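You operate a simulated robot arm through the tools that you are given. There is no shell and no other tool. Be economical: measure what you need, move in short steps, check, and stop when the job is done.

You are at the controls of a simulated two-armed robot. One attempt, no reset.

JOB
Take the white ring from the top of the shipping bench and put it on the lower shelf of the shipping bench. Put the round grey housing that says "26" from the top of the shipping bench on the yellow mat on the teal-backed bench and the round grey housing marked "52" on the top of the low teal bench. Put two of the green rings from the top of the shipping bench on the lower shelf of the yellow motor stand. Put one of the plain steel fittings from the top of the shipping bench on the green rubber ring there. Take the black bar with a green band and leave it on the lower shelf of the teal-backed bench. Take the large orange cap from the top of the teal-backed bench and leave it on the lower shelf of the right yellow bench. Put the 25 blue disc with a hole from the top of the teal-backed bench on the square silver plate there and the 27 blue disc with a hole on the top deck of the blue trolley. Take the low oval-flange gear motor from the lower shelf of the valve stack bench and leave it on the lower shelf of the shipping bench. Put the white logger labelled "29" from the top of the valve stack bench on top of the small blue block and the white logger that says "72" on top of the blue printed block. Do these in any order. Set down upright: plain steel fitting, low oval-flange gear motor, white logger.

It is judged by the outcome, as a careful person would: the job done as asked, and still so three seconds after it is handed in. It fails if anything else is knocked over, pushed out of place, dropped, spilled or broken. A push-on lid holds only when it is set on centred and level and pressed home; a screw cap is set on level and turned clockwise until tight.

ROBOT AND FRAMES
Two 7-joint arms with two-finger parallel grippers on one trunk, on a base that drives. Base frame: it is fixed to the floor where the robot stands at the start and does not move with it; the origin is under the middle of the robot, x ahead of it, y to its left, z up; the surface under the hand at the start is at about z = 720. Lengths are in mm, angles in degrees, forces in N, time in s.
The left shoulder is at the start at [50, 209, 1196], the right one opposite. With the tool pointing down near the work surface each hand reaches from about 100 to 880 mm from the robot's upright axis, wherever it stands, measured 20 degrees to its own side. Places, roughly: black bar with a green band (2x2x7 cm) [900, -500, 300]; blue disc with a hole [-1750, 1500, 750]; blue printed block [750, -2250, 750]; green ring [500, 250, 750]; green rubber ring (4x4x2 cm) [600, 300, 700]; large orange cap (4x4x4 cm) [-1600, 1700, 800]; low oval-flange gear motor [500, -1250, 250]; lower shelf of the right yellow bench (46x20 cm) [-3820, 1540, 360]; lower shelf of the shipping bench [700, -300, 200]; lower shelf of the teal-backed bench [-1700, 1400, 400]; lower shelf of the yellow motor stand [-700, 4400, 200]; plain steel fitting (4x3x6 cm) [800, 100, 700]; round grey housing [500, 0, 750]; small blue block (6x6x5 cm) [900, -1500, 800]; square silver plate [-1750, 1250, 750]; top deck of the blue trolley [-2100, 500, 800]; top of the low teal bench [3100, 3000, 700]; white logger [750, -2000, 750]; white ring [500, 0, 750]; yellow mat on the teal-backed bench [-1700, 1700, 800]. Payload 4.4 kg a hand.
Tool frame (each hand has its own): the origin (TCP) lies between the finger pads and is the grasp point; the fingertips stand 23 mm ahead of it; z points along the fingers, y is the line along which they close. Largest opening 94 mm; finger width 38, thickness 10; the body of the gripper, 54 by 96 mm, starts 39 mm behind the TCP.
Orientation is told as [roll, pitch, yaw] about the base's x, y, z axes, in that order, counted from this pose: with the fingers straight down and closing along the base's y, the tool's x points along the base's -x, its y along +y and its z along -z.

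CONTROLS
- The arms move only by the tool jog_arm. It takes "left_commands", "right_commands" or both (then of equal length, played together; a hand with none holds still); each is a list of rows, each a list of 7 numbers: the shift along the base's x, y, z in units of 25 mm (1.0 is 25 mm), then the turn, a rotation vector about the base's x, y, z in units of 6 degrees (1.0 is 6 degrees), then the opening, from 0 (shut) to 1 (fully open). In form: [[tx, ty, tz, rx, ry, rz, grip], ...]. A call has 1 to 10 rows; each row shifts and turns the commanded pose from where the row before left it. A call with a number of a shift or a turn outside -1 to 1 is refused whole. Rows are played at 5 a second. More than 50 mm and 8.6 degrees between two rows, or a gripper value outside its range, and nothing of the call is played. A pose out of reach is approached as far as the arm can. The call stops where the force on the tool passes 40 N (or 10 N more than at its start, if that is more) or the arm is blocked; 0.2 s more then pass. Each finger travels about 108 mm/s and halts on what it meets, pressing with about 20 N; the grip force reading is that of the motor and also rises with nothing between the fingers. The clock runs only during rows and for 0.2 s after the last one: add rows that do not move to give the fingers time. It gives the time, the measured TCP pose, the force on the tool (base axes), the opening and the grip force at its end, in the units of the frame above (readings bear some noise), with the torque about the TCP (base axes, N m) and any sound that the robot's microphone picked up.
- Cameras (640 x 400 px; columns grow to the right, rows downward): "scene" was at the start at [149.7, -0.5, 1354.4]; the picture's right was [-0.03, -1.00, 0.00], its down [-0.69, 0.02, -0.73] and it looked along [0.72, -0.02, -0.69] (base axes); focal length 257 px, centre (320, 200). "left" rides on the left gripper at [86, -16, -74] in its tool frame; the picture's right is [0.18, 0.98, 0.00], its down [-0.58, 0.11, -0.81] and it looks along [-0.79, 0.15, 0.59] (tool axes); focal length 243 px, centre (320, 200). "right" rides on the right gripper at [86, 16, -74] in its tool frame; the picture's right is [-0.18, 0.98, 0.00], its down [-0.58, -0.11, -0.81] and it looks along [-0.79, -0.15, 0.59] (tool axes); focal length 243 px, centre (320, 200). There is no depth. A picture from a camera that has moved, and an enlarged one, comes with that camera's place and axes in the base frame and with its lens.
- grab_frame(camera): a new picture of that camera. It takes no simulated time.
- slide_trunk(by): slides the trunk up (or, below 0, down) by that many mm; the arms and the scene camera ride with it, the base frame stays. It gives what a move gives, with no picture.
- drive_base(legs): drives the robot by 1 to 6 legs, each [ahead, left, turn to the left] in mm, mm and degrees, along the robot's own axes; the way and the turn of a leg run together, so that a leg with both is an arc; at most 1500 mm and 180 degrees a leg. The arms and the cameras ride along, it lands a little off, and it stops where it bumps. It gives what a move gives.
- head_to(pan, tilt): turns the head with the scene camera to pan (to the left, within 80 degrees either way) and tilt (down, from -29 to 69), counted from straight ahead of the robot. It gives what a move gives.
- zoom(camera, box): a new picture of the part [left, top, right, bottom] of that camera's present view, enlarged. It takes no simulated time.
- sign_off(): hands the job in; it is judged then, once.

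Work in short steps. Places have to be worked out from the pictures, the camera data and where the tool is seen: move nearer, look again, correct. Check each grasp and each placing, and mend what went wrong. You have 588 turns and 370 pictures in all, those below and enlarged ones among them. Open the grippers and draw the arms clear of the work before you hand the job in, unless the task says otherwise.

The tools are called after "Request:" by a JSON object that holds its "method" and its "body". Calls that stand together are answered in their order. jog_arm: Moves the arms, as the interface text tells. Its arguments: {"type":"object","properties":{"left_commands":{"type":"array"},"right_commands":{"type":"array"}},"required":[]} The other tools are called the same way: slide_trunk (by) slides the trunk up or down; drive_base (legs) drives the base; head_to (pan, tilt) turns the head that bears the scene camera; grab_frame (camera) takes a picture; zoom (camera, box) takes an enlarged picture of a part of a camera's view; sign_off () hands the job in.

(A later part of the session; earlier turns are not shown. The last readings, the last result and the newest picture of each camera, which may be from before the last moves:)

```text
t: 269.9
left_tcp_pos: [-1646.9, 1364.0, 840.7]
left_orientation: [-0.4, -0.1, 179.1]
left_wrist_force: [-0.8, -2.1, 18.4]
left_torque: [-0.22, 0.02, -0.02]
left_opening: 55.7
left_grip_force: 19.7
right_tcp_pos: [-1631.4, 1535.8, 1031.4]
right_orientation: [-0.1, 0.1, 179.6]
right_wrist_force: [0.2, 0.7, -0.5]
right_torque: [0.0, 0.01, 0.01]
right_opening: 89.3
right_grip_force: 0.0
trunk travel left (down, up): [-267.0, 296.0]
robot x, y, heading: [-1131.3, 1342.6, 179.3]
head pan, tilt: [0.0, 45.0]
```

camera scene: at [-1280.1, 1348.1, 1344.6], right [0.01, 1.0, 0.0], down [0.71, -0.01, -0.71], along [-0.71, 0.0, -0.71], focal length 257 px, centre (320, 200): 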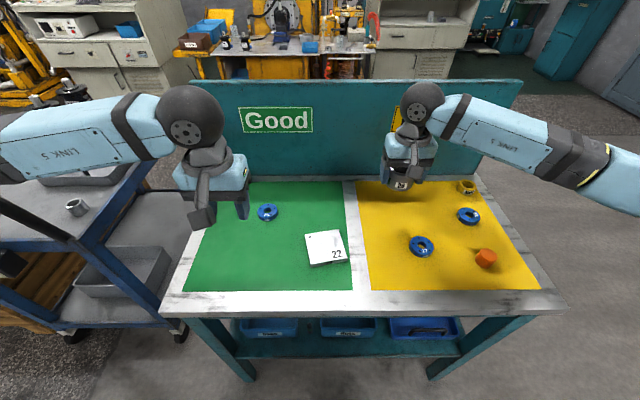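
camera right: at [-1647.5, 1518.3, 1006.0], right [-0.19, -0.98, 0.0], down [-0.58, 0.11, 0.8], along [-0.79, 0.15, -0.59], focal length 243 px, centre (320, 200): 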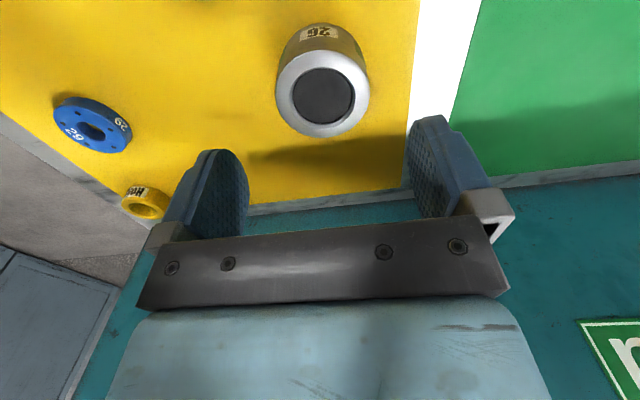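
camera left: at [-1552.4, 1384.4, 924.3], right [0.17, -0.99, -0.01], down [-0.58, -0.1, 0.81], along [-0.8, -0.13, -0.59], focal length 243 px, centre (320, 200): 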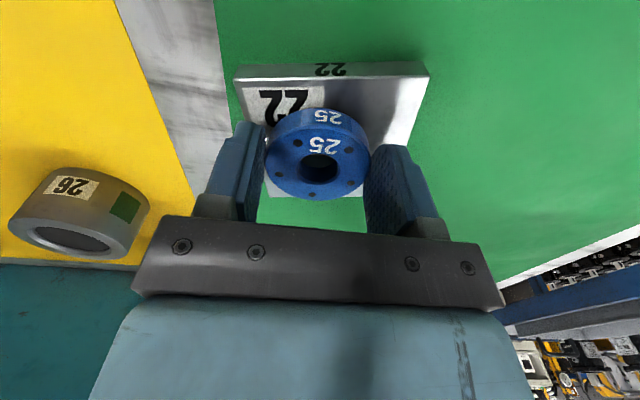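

Contact at 841. Release and rise.

Request:
{"method": "jog_arm", "body": {"left_commands": [[0, 0, 0.05, 0, 0, 0, 0.65], [0, 0, 0, 0, 0, 0, 0.75], [0, 0, 0, 0, 0, 0, 0.8], [0, 0, 1, 0, 0, 0, 0.8], [0, 0, 1, 0, 0, 0, 0.8], [0, 0, 1, 0, 0, 0, 0.8], [0, 0, 1, 0, 0, 0, 0.8]]}}

Request:
{"method": "grab_frame", "body": {"camera": "left"}}

```text
t: 271.5
left_tcp_pos: [-1645.6, 1364.4, 939.5]
left_orientation: [-0.4, -0.1, 179.3]
left_wrist_force: [-0.1, -0.2, -0.5]
left_torque: [0.03, -0.02, 0.0]
left_opening: 74.9
left_grip_force: 0.1
right_tcp_pos: [-1632.6, 1535.4, 1030.7]
right_orientation: [-0.1, 0.1, 179.6]
right_wrist_force: [0.3, 0.3, 0.1]
right_torque: [0.0, 0.02, 0.03]
right_opening: 89.6
right_grip_force: 0.1
trunk travel left (down, up): [-267.0, 296.0]
robot x, y, heading: [-1133.4, 1344.8, 179.6]
head pan, tilt: [0.0, 45.0]
```

```text
263 pictures are left
camera left: at [-1559.6, 1379.2, 1014.8], right [0.17, -0.99, -0.01], down [-0.58, -0.11, 0.81], along [-0.8, -0.13, -0.59], focal length 243 px, centre (320, 200)
```

left: 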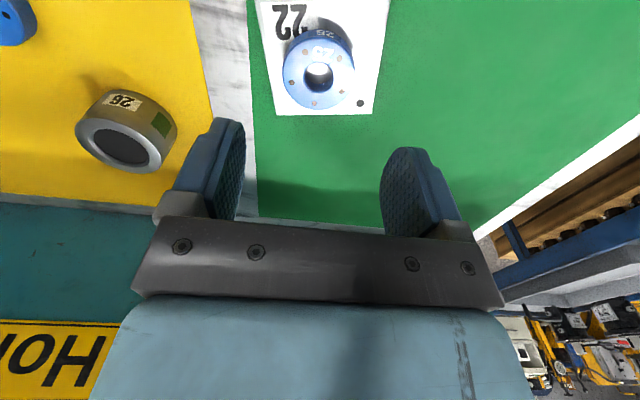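

Disc 25 sits fully on the plate. Now move right to pick disc 27 (left hand) and the orange cap (right hand).

Request:
{"method": "drive_base", "body": {"legs": [[0, -290, 0]]}}

Request:
{"method": "jog_arm", "body": {"right_commands": [[1, -0.5, 0, 0, 0, 0, 1], [1, -0.5, 0, 0, 0, 0, 1], [1, -0.5, 0, 0, 0, 0, 1]]}}

Request:
{"method": "grab_frame", "body": {"camera": "left"}}

Request:
{"method": "grab_frame", "body": {"camera": "right"}}

```text
t: 274.6
left_tcp_pos: [-1644.3, 1651.9, 939.6]
left_orientation: [-0.3, -0.1, 179.1]
left_wrist_force: [-0.1, 0.4, 0.3]
left_torque: [0.04, -0.02, -0.02]
left_opening: 75.1
left_grip_force: 0.0
right_tcp_pos: [-1630.4, 1823.7, 1030.6]
right_orientation: [0.0, 0.1, 179.4]
right_wrist_force: [-0.6, -0.2, -1.0]
right_torque: [0.03, -0.01, 0.02]
right_opening: 89.5
right_grip_force: 0.1
trunk travel left (down, up): [-267.0, 296.0]
robot x, y, heading: [-1130.5, 1633.9, 179.5]
head pan, tilt: [0.0, 45.0]
```

```text
t: 275.4
left_tcp_pos: [-1644.3, 1652.8, 940.2]
left_orientation: [-0.3, -0.1, 179.1]
left_wrist_force: [0.2, -1.2, 0.1]
left_torque: [0.0, 0.02, -0.01]
left_opening: 75.2
left_grip_force: 0.0
right_tcp_pos: [-1554.2, 1786.0, 1029.7]
right_orientation: [-0.1, 0.1, 179.5]
right_wrist_force: [-1.0, -0.2, 0.0]
right_torque: [-0.01, 0.02, 0.0]
right_opening: 94.2
right_grip_force: 0.1
trunk travel left (down, up): [-267.0, 296.0]
robot x, y, heading: [-1129.4, 1632.4, 179.6]
head pan, tilt: [0.0, 45.0]
```

```text
262 pictures are left
camera left: at [-1557.1, 1667.1, 1014.6], right [0.17, -0.99, -0.01], down [-0.58, -0.1, 0.81], along [-0.8, -0.13, -0.59], focal length 243 px, centre (320, 200)
```

left: 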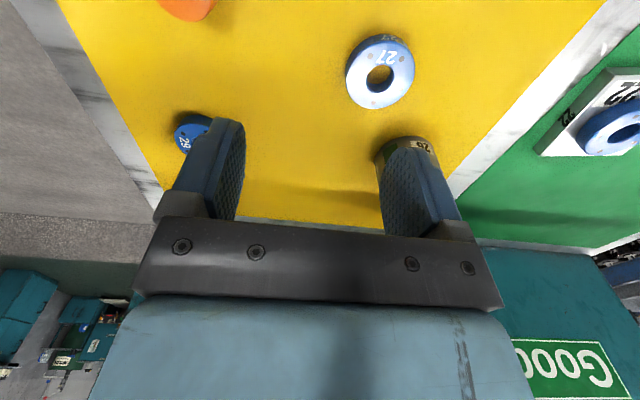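

```text
261 pictures are left
camera right: at [-1468.6, 1769.4, 1107.0], right [-0.19, -0.98, 0.0], down [-0.58, 0.11, 0.81], along [-0.79, 0.16, -0.59], focal length 243 px, centre (320, 200)
```

right: 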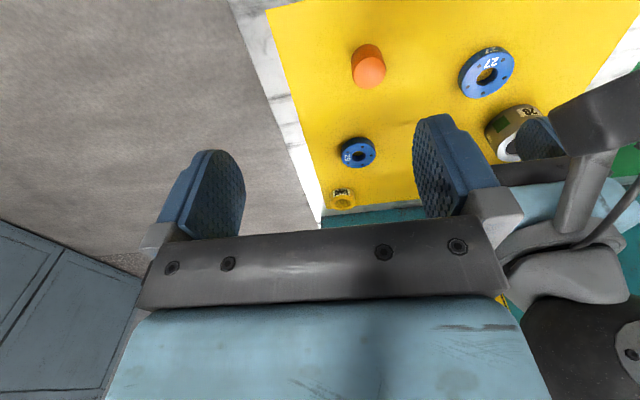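

Disc 27 at (−1644, 1604). Descend with the left hand.

Request:
{"method": "jog_arm", "body": {"left_commands": [[0, -1, 0, 0, 0, 0, 0.85], [0, -0.95, -0.6, 0, 0, 0, 0.85], [0, 0, -1, 0, 0, 0, 0.85], [0, 0, -1, 0, 0, 0, 0.85], [0, 0, -1, 0, 0, 0, 0.85]]}}

Request:
{"method": "grab_frame", "body": {"camera": "left"}}

```text
t: 276.6
left_tcp_pos: [-1643.6, 1602.6, 848.5]
left_orientation: [-0.3, -0.1, 179.1]
left_wrist_force: [0.7, -0.4, -0.2]
left_torque: [-0.01, 0.02, 0.0]
left_opening: 79.8
left_grip_force: 0.1
right_tcp_pos: [-1555.1, 1785.8, 1030.1]
right_orientation: [0.0, 0.2, 179.5]
right_wrist_force: [0.5, 0.5, -0.6]
right_torque: [0.05, 0.01, -0.01]
right_opening: 94.1
right_grip_force: 0.0
trunk travel left (down, up): [-267.0, 296.0]
robot x, y, heading: [-1131.4, 1635.5, 179.5]
head pan, tilt: [0.0, 45.0]
```

```text
260 pictures are left
camera left: at [-1557.6, 1618.2, 924.3], right [0.17, -0.99, -0.01], down [-0.58, -0.1, 0.81], along [-0.8, -0.13, -0.59], focal length 243 px, centre (320, 200)
```

left: 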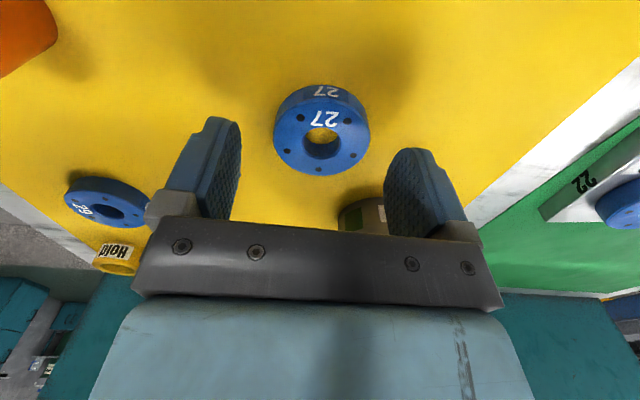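

Centred on "27". Lower, grip, lift.

Request:
{"method": "jog_arm", "body": {"left_commands": [[-0.05, 0, -0.8, 0, 0, 0, 0.85], [0, 0, 0, 0, 0, 0, 0.6], [0, 0, 0, 0, 0, 0, 0.3], [0, 0, 0, 0, 0, 0, 0], [0, 0, 0, 0, 0, 0, 0], [0, 0, 1, 0, 0, 0, 0], [0, 0, 1, 0, 0, 0, 0], [0, 0, 1, 0, 0, 0, 0], [0, 0, 1, 0, 0, 0, 0]]}}

Request:
{"method": "grab_frame", "body": {"camera": "left"}}

```text
t: 278.6
left_tcp_pos: [-1644.3, 1603.5, 930.3]
left_orientation: [-0.3, -0.1, 179.1]
left_wrist_force: [0.3, 0.6, -1.8]
left_torque: [0.0, 0.0, 0.01]
left_opening: 55.4
left_grip_force: 20.3
right_tcp_pos: [-1554.8, 1786.6, 1031.2]
right_orientation: [0.0, 0.2, 179.6]
right_wrist_force: [0.6, 0.0, 0.0]
right_torque: [-0.01, 0.0, -0.02]
right_opening: 94.0
right_grip_force: 0.0
trunk travel left (down, up): [-267.0, 296.0]
robot x, y, heading: [-1128.5, 1634.3, 179.6]
head pan, tilt: [0.0, 45.0]
```

```text
259 pictures are left
camera left: at [-1557.9, 1619.0, 1005.0], right [0.17, -0.99, -0.01], down [-0.58, -0.1, 0.81], along [-0.8, -0.13, -0.59], focal length 243 px, centre (320, 200)
```

left: 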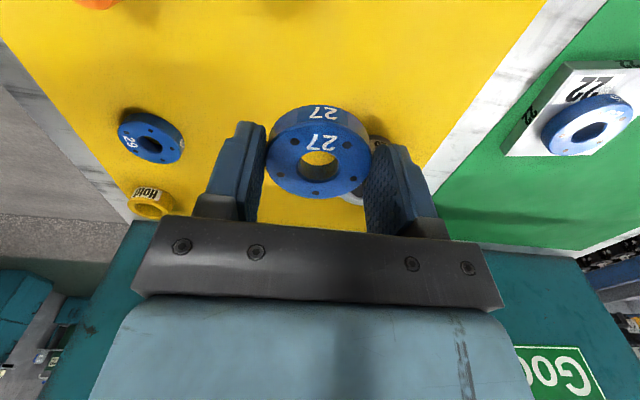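

Disc 27 held. Move the left hand aside and bring the right hand over the orange cap.

Request:
{"method": "jog_arm", "body": {"left_commands": [[0.5, -0.8, 1, 0, 0, 0, 0], [0.5, -0.8, 1, 0, 0, 0, 0], [0.5, -0.8, 1, 0, 0, 0, 0], [0, 0, 0, 0, 0, 0, 0], [0, 0, 0, 0, 0, 0, 0], [0, 0, 0, 0, 0, 0, 0]], "right_commands": [[-0.7, -0.6, -0.8, 0, 0, 0, 1], [-0.7, -0.6, -0.8, 0, 0, 0, 1], [-0.5, -0.5, -0.8, 0, 0, 0, 1], [0, 0, -1, 0, 0, 0, 1], [0, 0, -1, 0, 0, 0, 1], [0, 0, -0.6, 0, 0, 0, 0.8]]}}

Request:
{"method": "grab_frame", "body": {"camera": "right"}}

```text
t: 280.0
left_tcp_pos: [-1608.2, 1543.4, 1004.7]
left_orientation: [-0.3, -0.1, 179.1]
left_wrist_force: [-0.8, 0.3, -3.1]
left_torque: [-0.02, 0.0, -0.02]
left_opening: 55.5
left_grip_force: 19.9
right_tcp_pos: [-1601.7, 1744.0, 905.2]
right_orientation: [0.0, 0.2, 179.4]
right_wrist_force: [0.5, -0.1, -0.1]
right_torque: [0.01, -0.01, 0.03]
right_opening: 75.1
right_grip_force: 0.0
trunk travel left (down, up): [-267.0, 296.0]
robot x, y, heading: [-1128.7, 1635.6, 179.4]
head pan, tilt: [0.0, 45.0]
```

```text
258 pictures are left
camera right: at [-1516.7, 1726.8, 980.8], right [-0.19, -0.98, 0.0], down [-0.58, 0.11, 0.8], along [-0.79, 0.16, -0.59], focal length 243 px, centre (320, 200)
```

right: 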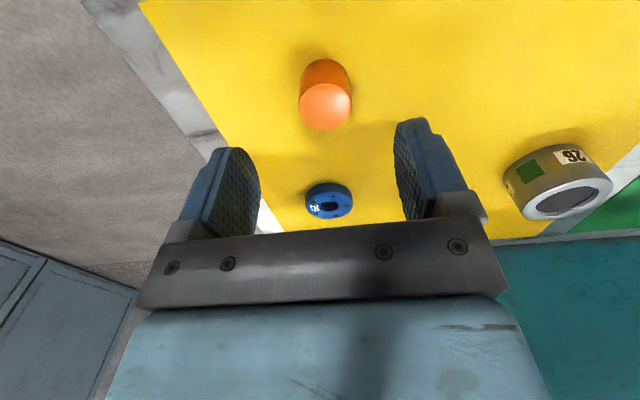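

Request:
{"method": "jog_arm", "body": {"right_commands": [[-0.12, -0.06, -1, 0, 0, 0, 0.75], [0, 0, -1, 0, 0, 0, 0.75], [0, 0, -1, 0, 0, 0, 0.75], [0, 0, -0.3, 0, 0, 0, 0.75], [0, 0, 0, 0, 0, 0, 0.4], [0, 0, 0, 0, 0, 0, 0], [0, 0, 0, 0, 0, 0, 0], [0, 0, 1, 0, 0, 0, 0], [0, 0, 1, 0, 0, 0, 0], [0, 0, 1, 0, 0, 0, 0]]}}

Request:
{"method": "grab_frame", "body": {"camera": "right"}}

```text
t: 282.2
left_tcp_pos: [-1607.2, 1542.7, 1005.1]
left_orientation: [-0.3, 0.0, 179.1]
left_wrist_force: [0.8, -0.4, -1.8]
left_torque: [0.03, -0.01, -0.02]
left_opening: 55.2
left_grip_force: 20.0
right_tcp_pos: [-1604.7, 1741.5, 898.0]
right_orientation: [-0.2, 0.2, 179.5]
right_wrist_force: [0.3, 0.0, -0.6]
right_torque: [-0.02, -0.01, -0.02]
right_opening: 36.9
right_grip_force: 19.9
trunk travel left (down, up): [-267.0, 296.0]
robot x, y, heading: [-1128.2, 1631.6, 179.6]
head pan, tilt: [0.0, 45.0]
```

```text
257 pictures are left
camera right: at [-1520.3, 1724.7, 973.4], right [-0.19, -0.98, 0.0], down [-0.58, 0.11, 0.8], along [-0.79, 0.16, -0.59], focal length 243 px, centre (320, 200)
```

right: 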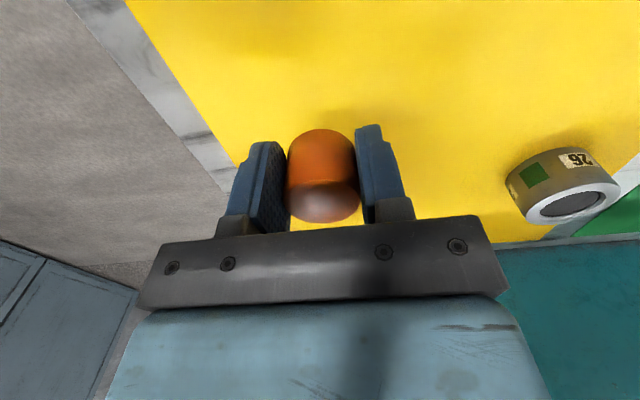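

Cap held (37 mm). Back off and go left to view the trolley.

Request:
{"method": "jog_arm", "body": {"right_commands": [[1, 0, 1, 0, 0, 0, 0], [1, 0, 1, 0, 0, 0, 0], [1, 0, 1, 0, 0, 0, 0], [1, 0, 1, 0, 0, 0, 0], [1, 0, 1, 0, 0, 0, 0], [1, 0, 1, 0, 0, 0, 0]]}}

Request:
{"method": "drive_base", "body": {"legs": [[-450, 0, 0], [0, 1000, 0]]}}

Request:
{"method": "head_to", "body": {"pan": 8, "tilt": 25}}

Request:
{"method": "grab_frame", "body": {"camera": "scene"}}

```text
t: 283.6
left_tcp_pos: [-1608.1, 1542.7, 1004.6]
left_orientation: [-0.3, -0.2, 179.0]
left_wrist_force: [-0.5, 0.7, -2.3]
left_torque: [0.01, -0.01, -0.01]
left_opening: 55.3
left_grip_force: 19.5
right_tcp_pos: [-1453.6, 1742.7, 1049.0]
right_orientation: [-0.1, 0.1, 179.6]
right_wrist_force: [0.0, 0.0, 0.1]
right_torque: [-0.02, 0.02, 0.03]
right_opening: 36.7
right_grip_force: 19.5
trunk travel left (down, up): [-267.0, 296.0]
robot x, y, heading: [-1130.8, 1632.0, 179.6]
head pan, tilt: [0.0, 45.0]
```

```text
t: 295.0
left_tcp_pos: [-1163.8, 542.5, 1004.9]
left_orientation: [-0.3, -0.1, 179.4]
left_wrist_force: [-0.1, -0.7, -2.3]
left_torque: [-0.02, -0.05, -0.03]
left_opening: 54.9
left_grip_force: 20.2
right_tcp_pos: [-1012.2, 742.5, 1046.4]
right_orientation: [-0.1, 0.1, 179.8]
right_wrist_force: [0.3, 0.5, -0.6]
right_torque: [-0.02, 0.01, 0.02]
right_opening: 36.2
right_grip_force: 19.8
trunk travel left (down, up): [-267.0, 296.0]
robot x, y, heading: [-687.8, 631.8, 179.6]
head pan, tilt: [0.0, 45.0]
```

```text
t: 295.8
left_tcp_pos: [-1163.2, 541.7, 1003.6]
left_orientation: [-0.3, -0.1, 179.4]
left_wrist_force: [0.3, -0.2, -2.9]
left_torque: [0.0, -0.01, -0.01]
left_opening: 55.0
left_grip_force: 19.9
right_tcp_pos: [-1012.5, 741.9, 1047.3]
right_orientation: [-0.1, 0.1, 179.9]
right_wrist_force: [-1.0, -0.8, 0.7]
right_torque: [-0.03, -0.01, -0.02]
right_opening: 36.3
right_grip_force: 19.9
trunk travel left (down, up): [-267.0, 296.0]
robot x, y, heading: [-682.3, 634.7, 179.9]
head pan, tilt: [8.0, 25.0]
```

```text
256 pictures are left
camera scene: at [-843.6, 623.4, 1375.1], right [-0.14, 0.99, 0.0], down [0.42, 0.06, -0.91], along [-0.9, -0.12, -0.42], focal length 257 px, centre (320, 200)
```

scene: 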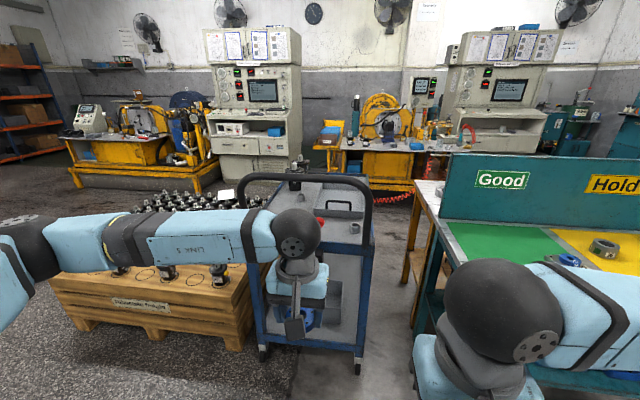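

The trolley's push handle (top ≈ z 1060) faces me, so I must reach over it. Raise the trunk fully and approach, then look down on the deck.

Request:
{"method": "slide_trunk", "body": {"by": 290}}

Request:
{"method": "drive_base", "body": {"legs": [[450, 60, 0]]}}

Request:
{"method": "head_to", "body": {"pan": 12, "tilt": 48}}

Request:
{"method": "grab_frame", "body": {"camera": "scene"}}

```text
t: 298.8
left_tcp_pos: [-1164.1, 542.3, 1293.7]
left_orientation: [-0.3, -0.1, 179.3]
left_wrist_force: [0.0, -0.9, -3.1]
left_torque: [0.0, -0.03, -0.01]
left_opening: 55.1
left_grip_force: 19.5
right_tcp_pos: [-1011.9, 741.9, 1338.0]
right_orientation: [-0.1, 0.1, 179.8]
right_wrist_force: [0.0, -0.5, 0.1]
right_torque: [0.02, 0.02, -0.01]
right_opening: 35.9
right_grip_force: 20.0
trunk travel left (down, up): [-557.0, 6.0]
robot x, y, heading: [-684.3, 637.6, 179.8]
head pan, tilt: [8.0, 25.0]
```

```text
t: 301.5
left_tcp_pos: [-1612.1, 487.4, 1295.0]
left_orientation: [-0.3, -0.1, 179.3]
left_wrist_force: [-0.1, -0.2, -1.3]
left_torque: [-0.03, 0.02, 0.02]
left_opening: 55.2
left_grip_force: 20.2
right_tcp_pos: [-1459.8, 687.5, 1339.1]
right_orientation: [-0.1, 0.1, 179.6]
right_wrist_force: [-0.5, 0.5, -1.0]
right_torque: [-0.02, 0.01, 0.0]
right_opening: 35.5
right_grip_force: 20.3
trunk travel left (down, up): [-557.0, 6.0]
robot x, y, heading: [-1134.3, 577.1, 179.5]
head pan, tilt: [8.0, 25.0]
```

```text
t: 302.4
left_tcp_pos: [-1613.4, 487.2, 1295.7]
left_orientation: [-0.3, -0.1, 179.1]
left_wrist_force: [-1.0, 0.7, -1.8]
left_torque: [0.0, 0.0, 0.01]
left_opening: 55.2
left_grip_force: 19.7
right_tcp_pos: [-1460.8, 686.0, 1336.9]
right_orientation: [-0.2, 0.1, 179.5]
right_wrist_force: [0.5, 0.5, 0.3]
right_torque: [-0.02, 0.0, -0.01]
right_opening: 35.7
right_grip_force: 20.3
trunk travel left (down, up): [-557.0, 6.0]
robot x, y, heading: [-1135.5, 575.4, 179.6]
head pan, tilt: [12.0, 48.0]
```

```text
255 pictures are left
camera scene: at [-1278.9, 563.3, 1630.4], right [-0.2, 0.98, 0.0], down [0.73, 0.15, -0.67], along [-0.66, -0.13, -0.74], focal length 257 px, centre (320, 200)
```

scene: 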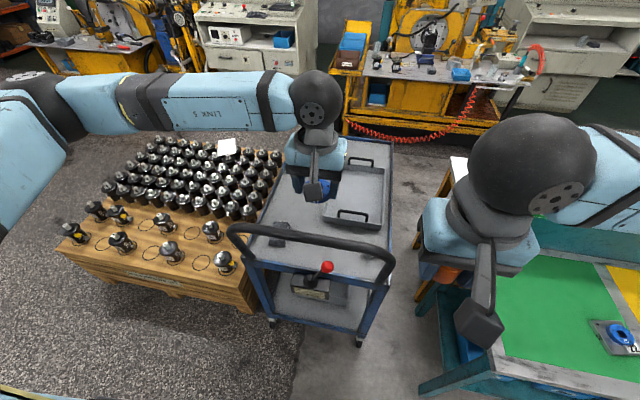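

Request:
{"method": "zoom", "body": {"camera": "scene", "box": [220, 120, 410, 340]}}

Request:
{"method": "grab_frame", "body": {"camera": "left"}}

```text
1.82 times, centred on (315, 230) of scene
camera zoom: at [-1278.9, 563.3, 1630.4], right [-0.2, 0.98, 0.0], down [0.73, 0.15, -0.67], along [-0.66, -0.13, -0.74], focal length 467 px, centre (329, 146)
```

zoom: 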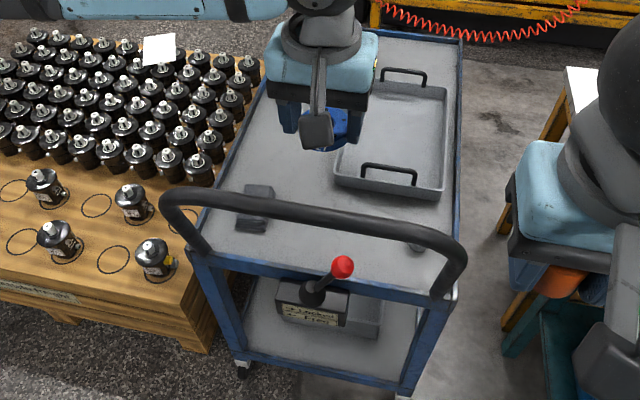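

```text
253 pictures are left
camera left: at [-1526.6, 501.8, 1369.8], right [0.17, -0.99, -0.01], down [-0.58, -0.1, 0.81], along [-0.8, -0.13, -0.59], focal length 243 px, centre (320, 200)
```

left: 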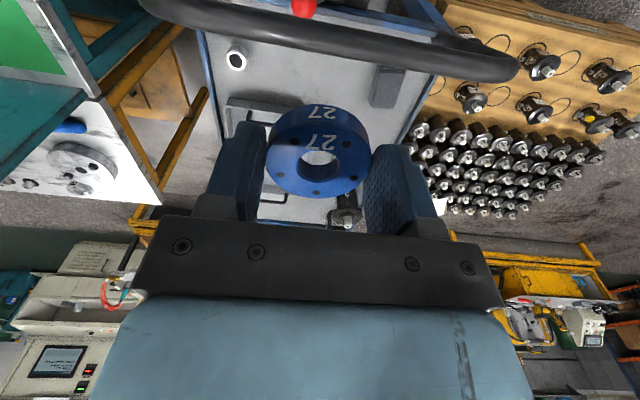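

Free deck spot between tray and handle near (−1795, 460). Move forward above it, then descend part way.

Request:
{"method": "jog_arm", "body": {"left_commands": [[-1, -0.15, 0, 0, 0, 0, 0], [-1, -0.15, 0, 0, 0, 0, 0], [-1, -0.15, 0, 0, 0, 0, 0], [-1, -0.15, 0, 0, 0, 0, 0], [-1, -0.15, 0, 0, 0, 0, 0], [-1, -0.15, 0, 0, 0, 0, 0], [-1, -0.15, 0, 0, 0, 0, 0], [-0.3, 0, -1, 0, 0, 0, 0], [0, 0, -1, 0, 0, 0, 0], [0, 0, -1, 0, 0, 0, 0]]}}

Request:
{"method": "jog_arm", "body": {"left_commands": [[0, 0, -1, 0, 0, 0, 0], [0, 0, -1, 0, 0, 0, 0], [0, 0, -1, 0, 0, 0, 0], [0, 0, -1, 0, 0, 0, 0], [0, 0, -1, 0, 0, 0, 0]]}}

Request:
{"method": "grab_frame", "body": {"camera": "scene"}}

Request:
{"method": "grab_frame", "body": {"camera": "left"}}

```text
t: 304.6
left_tcp_pos: [-1797.0, 459.8, 1218.8]
left_orientation: [-0.4, -0.1, 179.2]
left_wrist_force: [-1.1, -0.4, -1.4]
left_torque: [0.02, 0.01, 0.02]
left_opening: 54.8
left_grip_force: 20.0
right_tcp_pos: [-1460.9, 686.6, 1338.7]
right_orientation: [-0.1, 0.3, 179.6]
right_wrist_force: [-0.3, 0.0, 0.1]
right_torque: [0.02, 0.03, 0.0]
right_opening: 35.5
right_grip_force: 20.6
trunk travel left (down, up): [-557.0, 6.0]
robot x, y, heading: [-1132.7, 576.9, 179.6]
head pan, tilt: [12.0, 48.0]
```

```text
t: 305.8
left_tcp_pos: [-1796.6, 460.1, 1094.7]
left_orientation: [-0.4, 0.0, 179.3]
left_wrist_force: [0.7, -0.1, -2.4]
left_torque: [-0.01, 0.0, 0.02]
left_opening: 55.2
left_grip_force: 19.7
right_tcp_pos: [-1461.0, 686.9, 1337.8]
right_orientation: [-0.1, 0.3, 179.6]
right_wrist_force: [-0.5, -0.2, -0.6]
right_torque: [0.02, 0.0, -0.01]
right_opening: 35.5
right_grip_force: 19.7
trunk travel left (down, up): [-557.0, 6.0]
robot x, y, heading: [-1134.9, 579.3, 179.7]
head pan, tilt: [12.0, 48.0]
```

```text
252 pictures are left
camera scene: at [-1279.3, 563.3, 1630.4], right [-0.2, 0.98, 0.0], down [0.73, 0.15, -0.67], along [-0.66, -0.13, -0.74], focal length 257 px, centre (320, 200)
```

scene: 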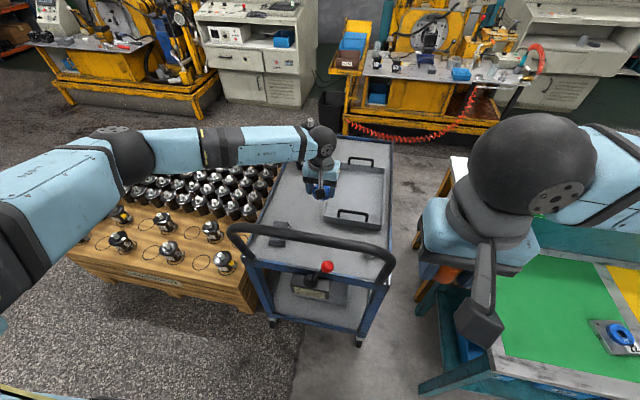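

```text
251 pictures are left
camera left: at [-1709.8, 474.9, 1170.0], right [0.17, -0.99, -0.01], down [-0.58, -0.1, 0.81], along [-0.8, -0.13, -0.59], focal length 243 px, centre (320, 200)
```

left: 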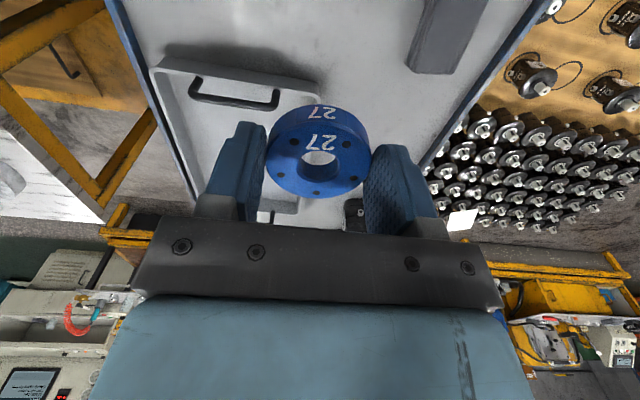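

The handle top is ≈ z 1095, so a deeper spot on the deck's left strip (≈(−1990, 318)) gives the forearm more clearance. Drive closer and shift the hand there.

Request:
{"method": "jog_arm", "body": {"left_commands": [[0, 0, 1, 0, 0, 0, 0], [0, 0, 1, 0, 0, 0, 0]]}}

Request:
{"method": "drive_base", "body": {"legs": [[160, 50, 0]]}}

Request:
{"method": "jog_arm", "body": {"left_commands": [[-0.4, -1, 0, 0, 0, 0, 0], [-0.4, -1, 0, 0, 0, 0, 0], [-0.4, -1, 0, 0, 0, 0, 0], [-0.2, -0.7, 0, 0, 0, 0, 0], [0, 0, -1, 0, 0, 0, 0], [0, 0, -1, 0, 0, 0, 0], [0, 0, -1, 0, 0, 0, 0], [0, 0, -1, 0, 0, 0, 0]]}}

Request:
{"method": "grab_frame", "body": {"camera": "scene"}}

Request:
{"method": "grab_frame", "body": {"camera": "left"}}

```text
t: 306.4
left_tcp_pos: [-1794.2, 461.6, 1145.9]
left_orientation: [-0.3, -0.1, 179.2]
left_wrist_force: [1.2, 0.1, -3.4]
left_torque: [-0.01, -0.02, 0.01]
left_opening: 55.2
left_grip_force: 20.2
right_tcp_pos: [-1461.0, 685.5, 1338.2]
right_orientation: [0.0, 0.2, 179.6]
right_wrist_force: [1.3, 0.4, 0.0]
right_torque: [0.01, 0.02, 0.01]
right_opening: 35.4
right_grip_force: 20.0
trunk travel left (down, up): [-557.0, 6.0]
robot x, y, heading: [-1131.7, 576.4, 179.5]
head pan, tilt: [12.0, 48.0]
```

```text
t: 307.8
left_tcp_pos: [-1952.3, 412.3, 1147.3]
left_orientation: [-0.2, -0.1, 179.1]
left_wrist_force: [0.4, -1.3, -2.8]
left_torque: [0.02, -0.01, 0.03]
left_opening: 55.1
left_grip_force: 19.9
right_tcp_pos: [-1616.8, 638.3, 1339.0]
right_orientation: [0.0, 0.0, 179.7]
right_wrist_force: [1.1, 0.4, 0.5]
right_torque: [-0.01, 0.02, 0.01]
right_opening: 35.5
right_grip_force: 19.3
trunk travel left (down, up): [-557.0, 6.0]
robot x, y, heading: [-1289.9, 526.4, 179.4]
head pan, tilt: [12.0, 48.0]
```

```text
t: 309.6
left_tcp_pos: [-1989.7, 318.6, 1045.1]
left_orientation: [-0.3, -0.1, 179.2]
left_wrist_force: [0.8, 0.5, -2.7]
left_torque: [0.0, -0.08, 0.02]
left_opening: 55.0
left_grip_force: 20.3
right_tcp_pos: [-1618.6, 638.0, 1337.5]
right_orientation: [-0.1, 0.2, 179.6]
right_wrist_force: [0.1, -0.6, 0.2]
right_torque: [0.02, 0.0, 0.01]
right_opening: 35.2
right_grip_force: 20.4
trunk travel left (down, up): [-557.0, 6.0]
robot x, y, heading: [-1293.1, 529.8, 179.4]
head pan, tilt: [12.0, 48.0]
```

```text
250 pictures are left
camera scene: at [-1437.9, 514.4, 1630.3], right [-0.2, 0.98, 0.0], down [0.73, 0.15, -0.67], along [-0.66, -0.13, -0.74], focal length 257 px, centre (320, 200)
```

scene: 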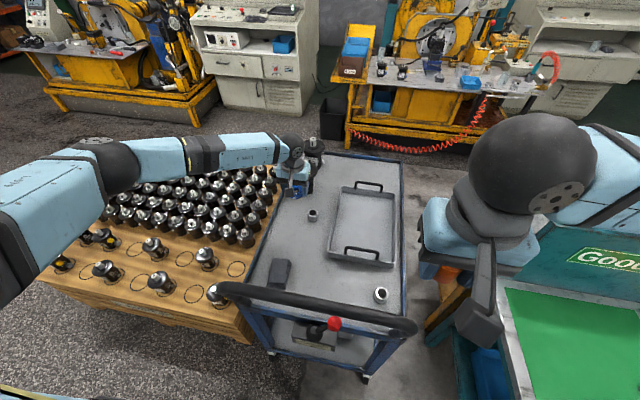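

```text
249 pictures are left
camera left: at [-1902.6, 333.9, 1119.8], right [0.17, -0.99, -0.01], down [-0.58, -0.1, 0.81], along [-0.8, -0.13, -0.59], focal length 243 px, centre (320, 200)
```

left: 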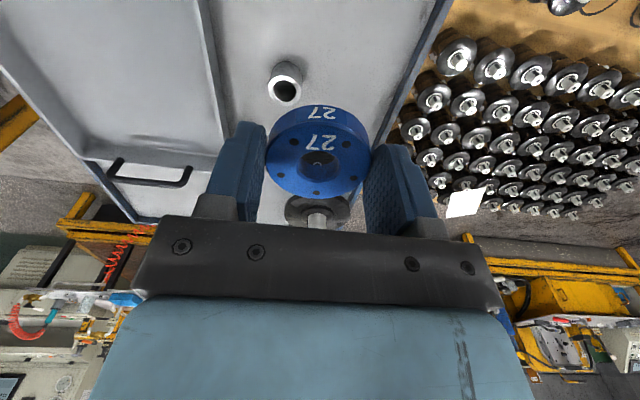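

A nut stands at (−2065, 356), a block at (−1804, 307). I aim between them, (−1935, 312), and descend.

Request:
{"method": "jog_arm", "body": {"left_commands": [[1, -0.1, 0, 0, 0, 0, 0], [1, -0.1, 0, 0, 0, 0, 0], [0.2, 0, -1, 0, 0, 0, 0], [0, 0, -1, 0, 0, 0, 0], [0, 0, -1, 0, 0, 0, 0], [0, 0, -1, 0, 0, 0, 0]]}}

Request:
{"method": "grab_frame", "body": {"camera": "scene"}}

Request:
{"method": "grab_frame", "body": {"camera": "left"}}

```text
t: 311.0
left_tcp_pos: [-1935.3, 315.8, 943.7]
left_orientation: [-0.3, -0.1, 179.2]
left_wrist_force: [1.0, -0.2, -1.8]
left_torque: [0.01, -0.01, 0.0]
left_opening: 55.1
left_grip_force: 19.8
right_tcp_pos: [-1619.1, 638.5, 1338.3]
right_orientation: [-0.1, 0.2, 179.6]
right_wrist_force: [0.5, 0.2, -0.6]
right_torque: [0.0, -0.02, 0.04]
right_opening: 35.2
right_grip_force: 20.6
trunk travel left (down, up): [-557.0, 6.0]
robot x, y, heading: [-1288.9, 531.1, 179.6]
head pan, tilt: [12.0, 48.0]
```

```text
248 pictures are left
camera scene: at [-1437.8, 514.4, 1630.3], right [-0.2, 0.98, 0.0], down [0.73, 0.15, -0.67], along [-0.66, -0.13, -0.74], focal length 257 px, centre (320, 200)
```

scene: 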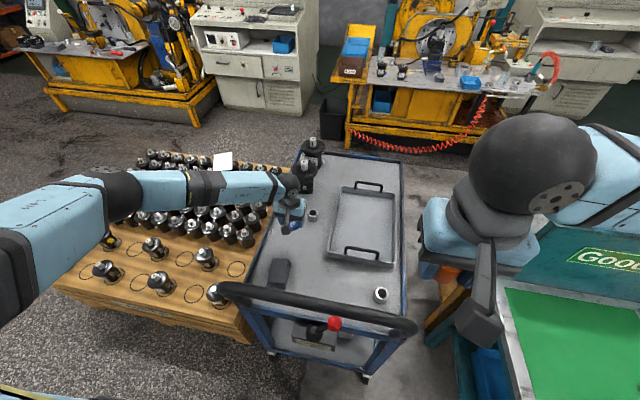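

```text
247 pictures are left
camera left: at [-1848.0, 330.0, 1019.3], right [0.17, -0.99, -0.01], down [-0.58, -0.1, 0.81], along [-0.8, -0.13, -0.59], focal length 243 px, centre (320, 200)
```

left: 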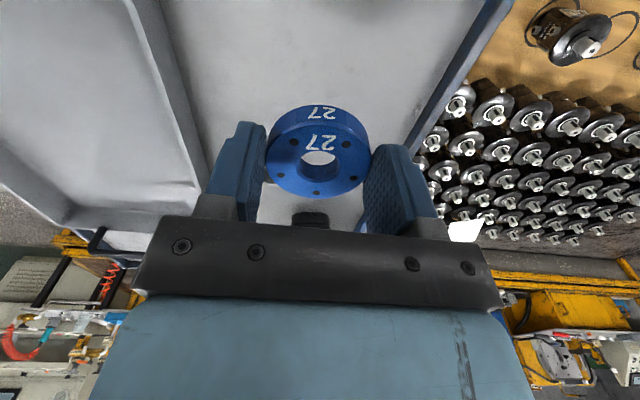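

Request:
{"method": "jog_arm", "body": {"left_commands": [[0, 0, -1, 0, 0, 0, 0], [0, 0, -1, 0, 0, 0, 0], [0, 0, -1, 0, 0, 0, 0], [0, 0, -0.5, 0, 0, 0, 0], [0, 0, -0.3, 0, 0, 0, 0], [0, 0, -0.3, 0, 0, 0, 0]]}}

Request:
{"method": "grab_frame", "body": {"camera": "left"}}

Request:
{"method": "grab_frame", "body": {"camera": "scene"}}

```text
t: 312.4
left_tcp_pos: [-1932.8, 315.1, 842.8]
left_orientation: [-0.2, 0.0, 179.1]
left_wrist_force: [0.7, 0.0, -2.3]
left_torque: [0.02, -0.02, -0.04]
left_opening: 55.1
left_grip_force: 20.7
right_tcp_pos: [-1618.7, 637.2, 1337.4]
right_orientation: [-0.1, -0.1, 179.5]
right_wrist_force: [-0.4, -0.2, -0.4]
right_torque: [-0.02, -0.01, 0.0]
right_opening: 35.3
right_grip_force: 19.8
trunk travel left (down, up): [-557.0, 6.0]
robot x, y, heading: [-1288.6, 528.1, 179.6]
head pan, tilt: [12.0, 48.0]
```

```text
246 pictures are left
camera left: at [-1847.4, 329.7, 917.6], right [0.17, -0.99, -0.01], down [-0.58, -0.1, 0.81], along [-0.8, -0.13, -0.59], focal length 243 px, centre (320, 200)
```

left: 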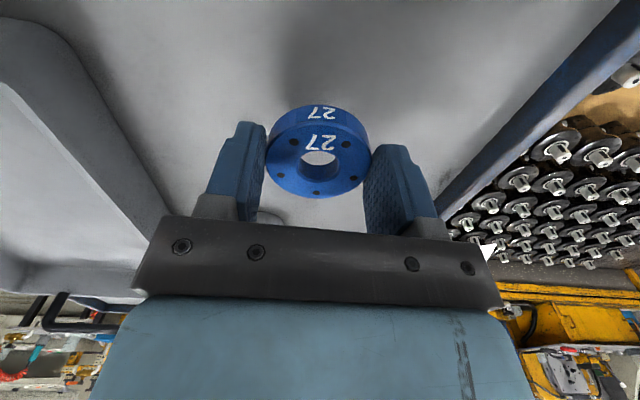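

```text
245 pictures are left
camera scene: at [-1437.1, 514.3, 1630.4], right [-0.2, 0.98, 0.0], down [0.73, 0.15, -0.67], along [-0.66, -0.13, -0.74], focal length 257 px, centre (320, 200)
```

scene: 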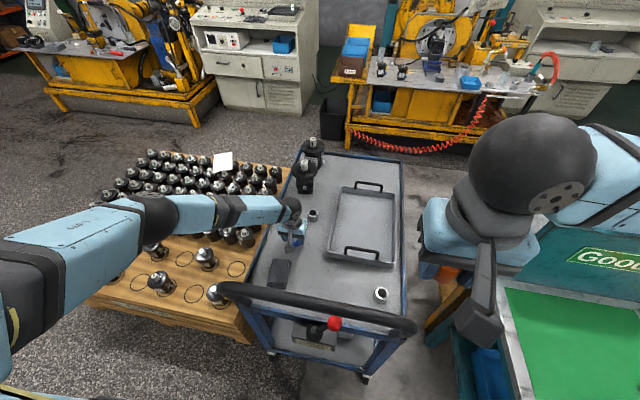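

Request:
{"method": "jog_arm", "body": {"left_commands": [[0, 0, -0.3, 0, 0, 0, 0], [0, 0, -0.25, 0, 0, 0, 0], [0, 0, -0.2, 0, 0, 0, 0], [0, 0, -0.2, 0, 0, 0, 0], [0, 0, -0.2, 0, 0, 0, 0]]}}

```text
t: 313.6
left_tcp_pos: [-1934.6, 314.2, 814.7]
left_orientation: [-0.4, -0.1, 179.1]
left_wrist_force: [0.1, -0.2, -2.0]
left_torque: [0.0, 0.0, -0.02]
left_opening: 55.1
left_grip_force: 20.2
right_tcp_pos: [-1617.9, 638.0, 1338.6]
right_orientation: [0.1, 0.1, 179.6]
right_wrist_force: [-0.1, 0.2, 0.1]
right_torque: [0.01, -0.02, -0.01]
right_opening: 35.4
right_grip_force: 20.0
trunk travel left (down, up): [-557.0, 6.0]
robot x, y, heading: [-1291.0, 527.4, 179.5]
head pan, tilt: [12.0, 48.0]
```

Request:
{"method": "jog_arm", "body": {"left_commands": [[0, 0, -0.25, 0, 0, 0, 0], [0, 0, -0.25, 0, 0, 0, 0], [0, 0, -0.2, 0, 0, 0, 0], [0, 0, -0.2, 0, 0, 0, 0], [0, 0, -0.2, 0, 0, 0, 0]]}}

Request:
{"method": "grab_frame", "body": {"camera": "left"}}

```text
t: 314.3
left_tcp_pos: [-1934.9, 315.7, 805.0]
left_orientation: [-0.1, -0.3, 179.1]
left_wrist_force: [7.8, 1.0, 17.5]
left_torque: [-0.6, -0.55, 0.18]
left_opening: 55.2
left_grip_force: 19.7
right_tcp_pos: [-1616.5, 638.3, 1339.7]
right_orientation: [0.0, 0.0, 179.6]
right_wrist_force: [-0.1, -0.3, -0.8]
right_torque: [0.01, 0.01, -0.03]
right_opening: 35.3
right_grip_force: 20.1
trunk travel left (down, up): [-557.0, 6.0]
robot x, y, heading: [-1293.1, 527.5, 179.4]
head pan, tilt: [12.0, 48.0]
stopped in row 3 (left hand): the force on the tool passed its limit at 55 N (the readings are from after the stop); the commanded pose is now the measured one
```

```text
244 pictures are left
camera left: at [-1847.3, 330.3, 880.2], right [0.17, -0.99, 0.0], down [-0.58, -0.1, 0.81], along [-0.8, -0.13, -0.59], focal length 243 px, centre (320, 200)
```

left: 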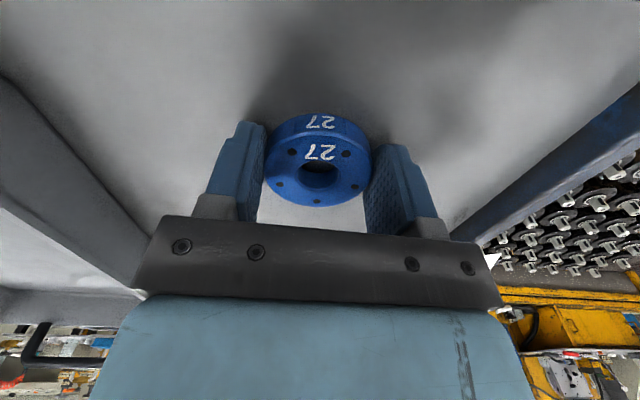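

Contact with the deck (z≈778). Ease up, release and rise.

Request:
{"method": "jog_arm", "body": {"left_commands": [[0, 0, 0.06, 0, 0, 0, 0], [0, 0, 0, 0, 0, 0, 0.65], [0, 0, 0, 0, 0, 0, 0.75], [0, 0, 0, 0, 0, 0, 0.75], [0, 0, 1, 0, 0, 0, 0.75], [0, 0, 1, 0, 0, 0, 0.75], [0, 0, 1, 0, 0, 0, 0.75], [0, 0, 1, 0, 0, 0, 0.75]]}}

Request:
{"method": "grab_frame", "body": {"camera": "left"}}

```text
t: 316.1
left_tcp_pos: [-1935.2, 314.7, 905.2]
left_orientation: [-0.4, -0.1, 179.1]
left_wrist_force: [-0.3, 0.7, -0.2]
left_torque: [0.02, 0.0, 0.02]
left_opening: 70.5
left_grip_force: 0.2
right_tcp_pos: [-1617.8, 637.8, 1337.8]
right_orientation: [-0.1, 0.1, 179.6]
right_wrist_force: [-0.8, -0.4, -0.4]
right_torque: [-0.01, -0.03, 0.05]
right_opening: 35.2
right_grip_force: 20.2
trunk travel left (down, up): [-557.0, 6.0]
robot x, y, heading: [-1296.5, 528.1, 179.6]
head pan, tilt: [12.0, 48.0]
```

```text
243 pictures are left
camera left: at [-1848.6, 330.2, 980.1], right [0.17, -0.99, -0.01], down [-0.58, -0.1, 0.81], along [-0.8, -0.13, -0.59], focal length 243 px, centre (320, 200)
```

left: 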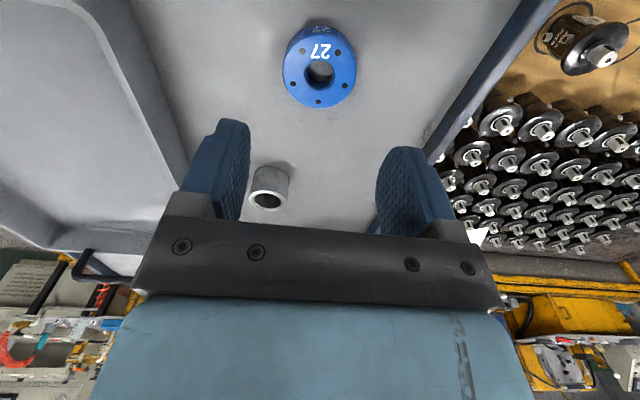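

27 is on the trolley deck. Raise the left hand fully and back away.

Request:
{"method": "jog_arm", "body": {"left_commands": [[0, 0, 1, 0, 0, 0, 0.7], [0, 0, 1, 0, 0, 0, 0.7], [0, 0, 1, 0, 0, 0, 0.7], [0, 0, 1, 0, 0, 0, 0.7], [0, 0, 1, 0, 0, 0, 0.7], [0, 0, 1, 0, 0, 0, 0.7], [0, 0, 1, 0, 0, 0, 0.7], [0, 0, 1, 0, 0, 0, 0.7], [0, 0, 1, 0, 0, 0, 0.7], [0, 0, 1, 0, 0, 0, 0.7]]}}

Request:
{"method": "jog_arm", "body": {"left_commands": [[0, 0, 1, 0, 0, 0, 0.7], [0, 0, 1, 0, 0, 0, 0.7], [0, 0, 1, 0, 0, 0, 0.7], [0, 0, 1, 0, 0, 0, 0.7], [0.5, 0, 1, 0, 0, 0, 0.7], [1, 0, 1, 0, 0, 0, 0.7], [1, 0.5, 0, 0, 0, 0, 0.7], [1, 0.5, 0, 0, 0, 0, 0.7], [1, 0.5, 0, 0, 0, 0, 0.7], [1, 0.5, 0, 0, 0, 0, 0.7]]}}

Request:
{"method": "drive_base", "body": {"legs": [[-600, 0, 0]]}}

Request:
{"method": "head_to", "body": {"pan": 0, "tilt": 35}}

Request:
{"method": "grab_frame", "body": {"camera": "scene"}}

```text
t: 318.3
left_tcp_pos: [-1934.6, 314.3, 1154.9]
left_orientation: [-0.3, -0.1, 179.0]
left_wrist_force: [-0.4, 0.8, -0.2]
left_torque: [0.01, -0.03, 0.02]
left_opening: 65.8
left_grip_force: 0.1
right_tcp_pos: [-1618.3, 639.3, 1338.8]
right_orientation: [0.0, 0.2, 179.6]
right_wrist_force: [0.0, 0.3, 0.1]
right_torque: [0.02, 0.0, 0.01]
right_opening: 35.3
right_grip_force: 20.1
trunk travel left (down, up): [-557.0, 6.0]
robot x, y, heading: [-1293.9, 529.2, 179.3]
head pan, tilt: [12.0, 48.0]
```

```text
t: 320.5
left_tcp_pos: [-1797.6, 366.7, 1305.2]
left_orientation: [-0.3, -0.1, 179.2]
left_wrist_force: [-0.1, -0.8, 0.6]
left_torque: [0.04, -0.02, 0.02]
left_opening: 66.0
left_grip_force: 0.1
right_tcp_pos: [-1618.2, 638.7, 1338.4]
right_orientation: [0.0, 0.2, 179.6]
right_wrist_force: [0.0, 0.1, 0.1]
right_torque: [0.0, 0.02, -0.01]
right_opening: 35.4
right_grip_force: 20.6
trunk travel left (down, up): [-557.0, 6.0]
robot x, y, heading: [-1292.2, 528.8, 179.6]
head pan, tilt: [12.0, 48.0]
```

```text
t: 323.9
left_tcp_pos: [-1200.1, 360.6, 1304.1]
left_orientation: [-0.3, -0.1, 179.1]
left_wrist_force: [0.0, -0.4, 0.2]
left_torque: [-0.02, 0.01, 0.0]
left_opening: 65.6
left_grip_force: 0.2
right_tcp_pos: [-1020.8, 633.4, 1337.5]
right_orientation: [0.0, 0.2, 179.4]
right_wrist_force: [0.4, -0.3, -0.1]
right_torque: [0.01, 0.0, 0.02]
right_opening: 35.5
right_grip_force: 20.1
trunk travel left (down, up): [-557.0, 6.0]
robot x, y, heading: [-696.3, 525.3, 179.5]
head pan, tilt: [12.0, 48.0]
```

```text
t: 324.7
left_tcp_pos: [-1199.9, 362.4, 1304.9]
left_orientation: [-0.2, 0.0, 178.9]
left_wrist_force: [0.0, 0.4, -1.0]
left_torque: [-0.03, 0.0, 0.02]
left_opening: 65.8
left_grip_force: 0.2
right_tcp_pos: [-1019.2, 632.5, 1338.2]
right_orientation: [0.0, 0.1, 179.4]
right_wrist_force: [1.2, 0.2, -0.8]
right_torque: [0.0, 0.01, -0.03]
right_opening: 35.6
right_grip_force: 19.5
trunk travel left (down, up): [-557.0, 6.0]
robot x, y, heading: [-691.2, 523.1, 179.4]
head pan, tilt: [0.0, 35.0]
```

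```text
242 pictures are left
camera scene: at [-848.0, 525.4, 1649.4], right [0.01, 1.0, 0.0], down [0.57, -0.01, -0.82], along [-0.82, 0.01, -0.57], focal length 257 px, centre (320, 200)
```

scene: 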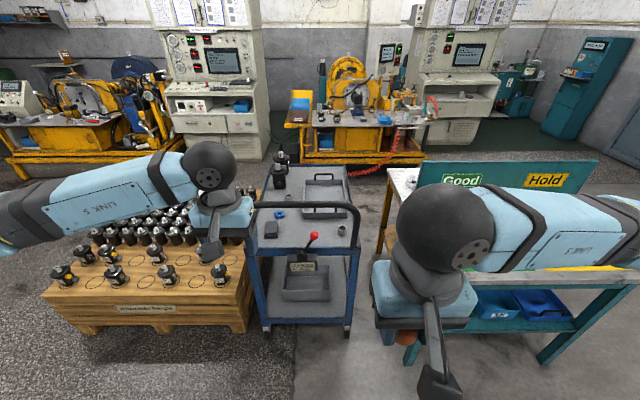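

The right yellow bench is beyond the teal-backed bench. Drive around its right side into the rear aisle.

Request:
{"method": "drive_base", "body": {"legs": [[0, -1400, 0], [0, -520, 0], [1200, 0, 0], [600, 0, 0]]}}

Request:
{"method": "head_to", "body": {"pan": 15, "tilt": 30}}

Request:
{"method": "grab_frame", "body": {"camera": "scene"}}

```text
t: 350.5
left_tcp_pos: [-2982.7, 2308.3, 1304.5]
left_orientation: [-0.3, -0.1, 179.0]
left_wrist_force: [0.1, 0.5, -0.2]
left_torque: [0.04, 0.01, -0.04]
left_opening: 65.6
left_grip_force: 0.1
right_tcp_pos: [-2804.5, 2580.6, 1338.5]
right_orientation: [0.0, 0.1, 179.5]
right_wrist_force: [-0.9, -0.1, -0.1]
right_torque: [-0.03, 0.0, 0.0]
right_opening: 35.3
right_grip_force: 19.9
trunk travel left (down, up): [-557.0, 6.0]
robot x, y, heading: [-2479.4, 2466.7, 179.4]
head pan, tilt: [0.0, 35.0]
```

```text
t: 351.3
left_tcp_pos: [-2985.3, 2308.0, 1304.1]
left_orientation: [-0.3, -0.2, 179.0]
left_wrist_force: [-0.3, -0.1, 0.4]
left_torque: [0.01, -0.01, -0.02]
left_opening: 66.1
left_grip_force: 0.1
right_tcp_pos: [-2804.8, 2581.0, 1338.3]
right_orientation: [0.1, 0.2, 179.5]
right_wrist_force: [0.3, 0.6, 0.5]
right_torque: [0.02, 0.04, 0.0]
right_opening: 35.5
right_grip_force: 20.3
trunk travel left (down, up): [-557.0, 6.0]
robot x, y, heading: [-2479.5, 2463.1, 179.3]
head pan, tilt: [15.0, 30.0]
```

```text
241 pictures are left
camera scene: at [-2633.9, 2450.1, 1657.1], right [-0.25, 0.97, 0.0], down [0.48, 0.12, -0.87], along [-0.84, -0.22, -0.5], focal length 257 px, centre (320, 200)
```

scene: 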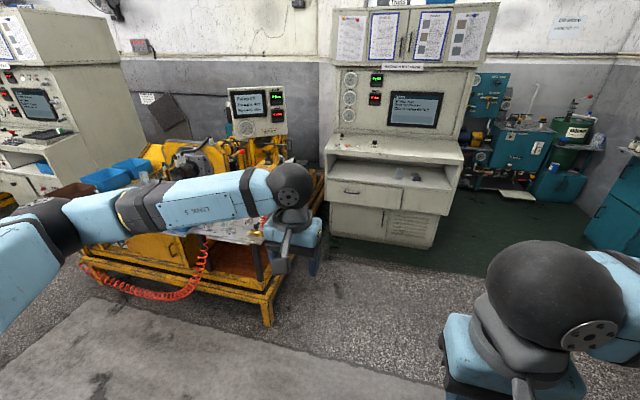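

Request:
{"method": "drive_base", "body": {"legs": [[200, 0, 0], [0, 650, 0]]}}

Request:
{"method": "slide_trunk", "body": {"by": -290}}

Request:
{"method": "head_to", "body": {"pan": 0, "tilt": 30}}

Request:
{"method": "grab_frame", "body": {"camera": "scene"}}

```text
t: 356.4
left_tcp_pos: [-3188.4, 1924.0, 1304.5]
left_orientation: [-0.5, -0.3, 179.5]
left_wrist_force: [0.0, -0.6, 0.7]
left_torque: [0.06, 0.02, 0.03]
left_opening: 66.0
left_grip_force: 0.1
right_tcp_pos: [-3010.8, 2195.5, 1339.1]
right_orientation: [-0.2, 0.1, -179.9]
right_wrist_force: [0.2, -0.6, -0.1]
right_torque: [0.0, -0.04, -0.02]
right_opening: 35.0
right_grip_force: 19.7
trunk travel left (down, up): [-557.0, 6.0]
robot x, y, heading: [-2684.4, 2093.2, 179.7]
head pan, tilt: [15.0, 30.0]
stopped in leg 2: the robot was blocked; the commanded pose is now the measured one
```

```text
t: 359.3
left_tcp_pos: [-3186.8, 1926.8, 1014.3]
left_orientation: [-0.3, -0.1, 179.5]
left_wrist_force: [-0.3, -0.2, -0.1]
left_torque: [-0.01, 0.0, 0.01]
left_opening: 65.9
left_grip_force: 0.2
right_tcp_pos: [-3009.0, 2201.3, 1048.8]
right_orientation: [-0.1, 0.1, 180.0]
right_wrist_force: [-0.1, 0.3, -0.4]
right_torque: [0.01, 0.0, 0.02]
right_opening: 35.5
right_grip_force: 20.5
trunk travel left (down, up): [-267.0, 296.0]
robot x, y, heading: [-2683.7, 2093.0, 180.2]
head pan, tilt: [15.0, 30.0]
```

```text
t: 360.0
left_tcp_pos: [-3187.7, 1927.3, 1015.3]
left_orientation: [-0.3, -0.1, 179.5]
left_wrist_force: [-0.5, -0.6, 0.0]
left_torque: [-0.02, 0.02, -0.02]
left_opening: 65.5
left_grip_force: 0.0
right_tcp_pos: [-3010.0, 2200.1, 1048.5]
right_orientation: [0.0, 0.1, 180.0]
right_wrist_force: [-0.4, -0.4, 0.2]
right_torque: [-0.01, 0.0, 0.01]
right_opening: 35.3
right_grip_force: 19.6
trunk travel left (down, up): [-267.0, 296.0]
robot x, y, heading: [-2684.6, 2094.7, 179.9]
head pan, tilt: [0.0, 30.0]
```

```text
240 pictures are left
camera scene: at [-2840.8, 2094.9, 1367.2], right [0.0, 1.0, 0.0], down [0.5, 0.0, -0.87], along [-0.87, 0.0, -0.5], focal length 257 px, centre (320, 200)
```

scene: 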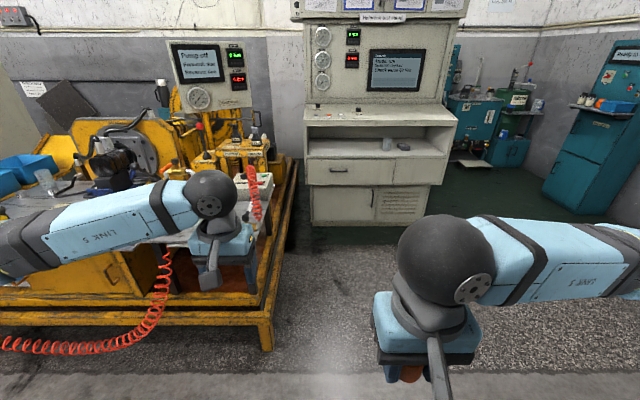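

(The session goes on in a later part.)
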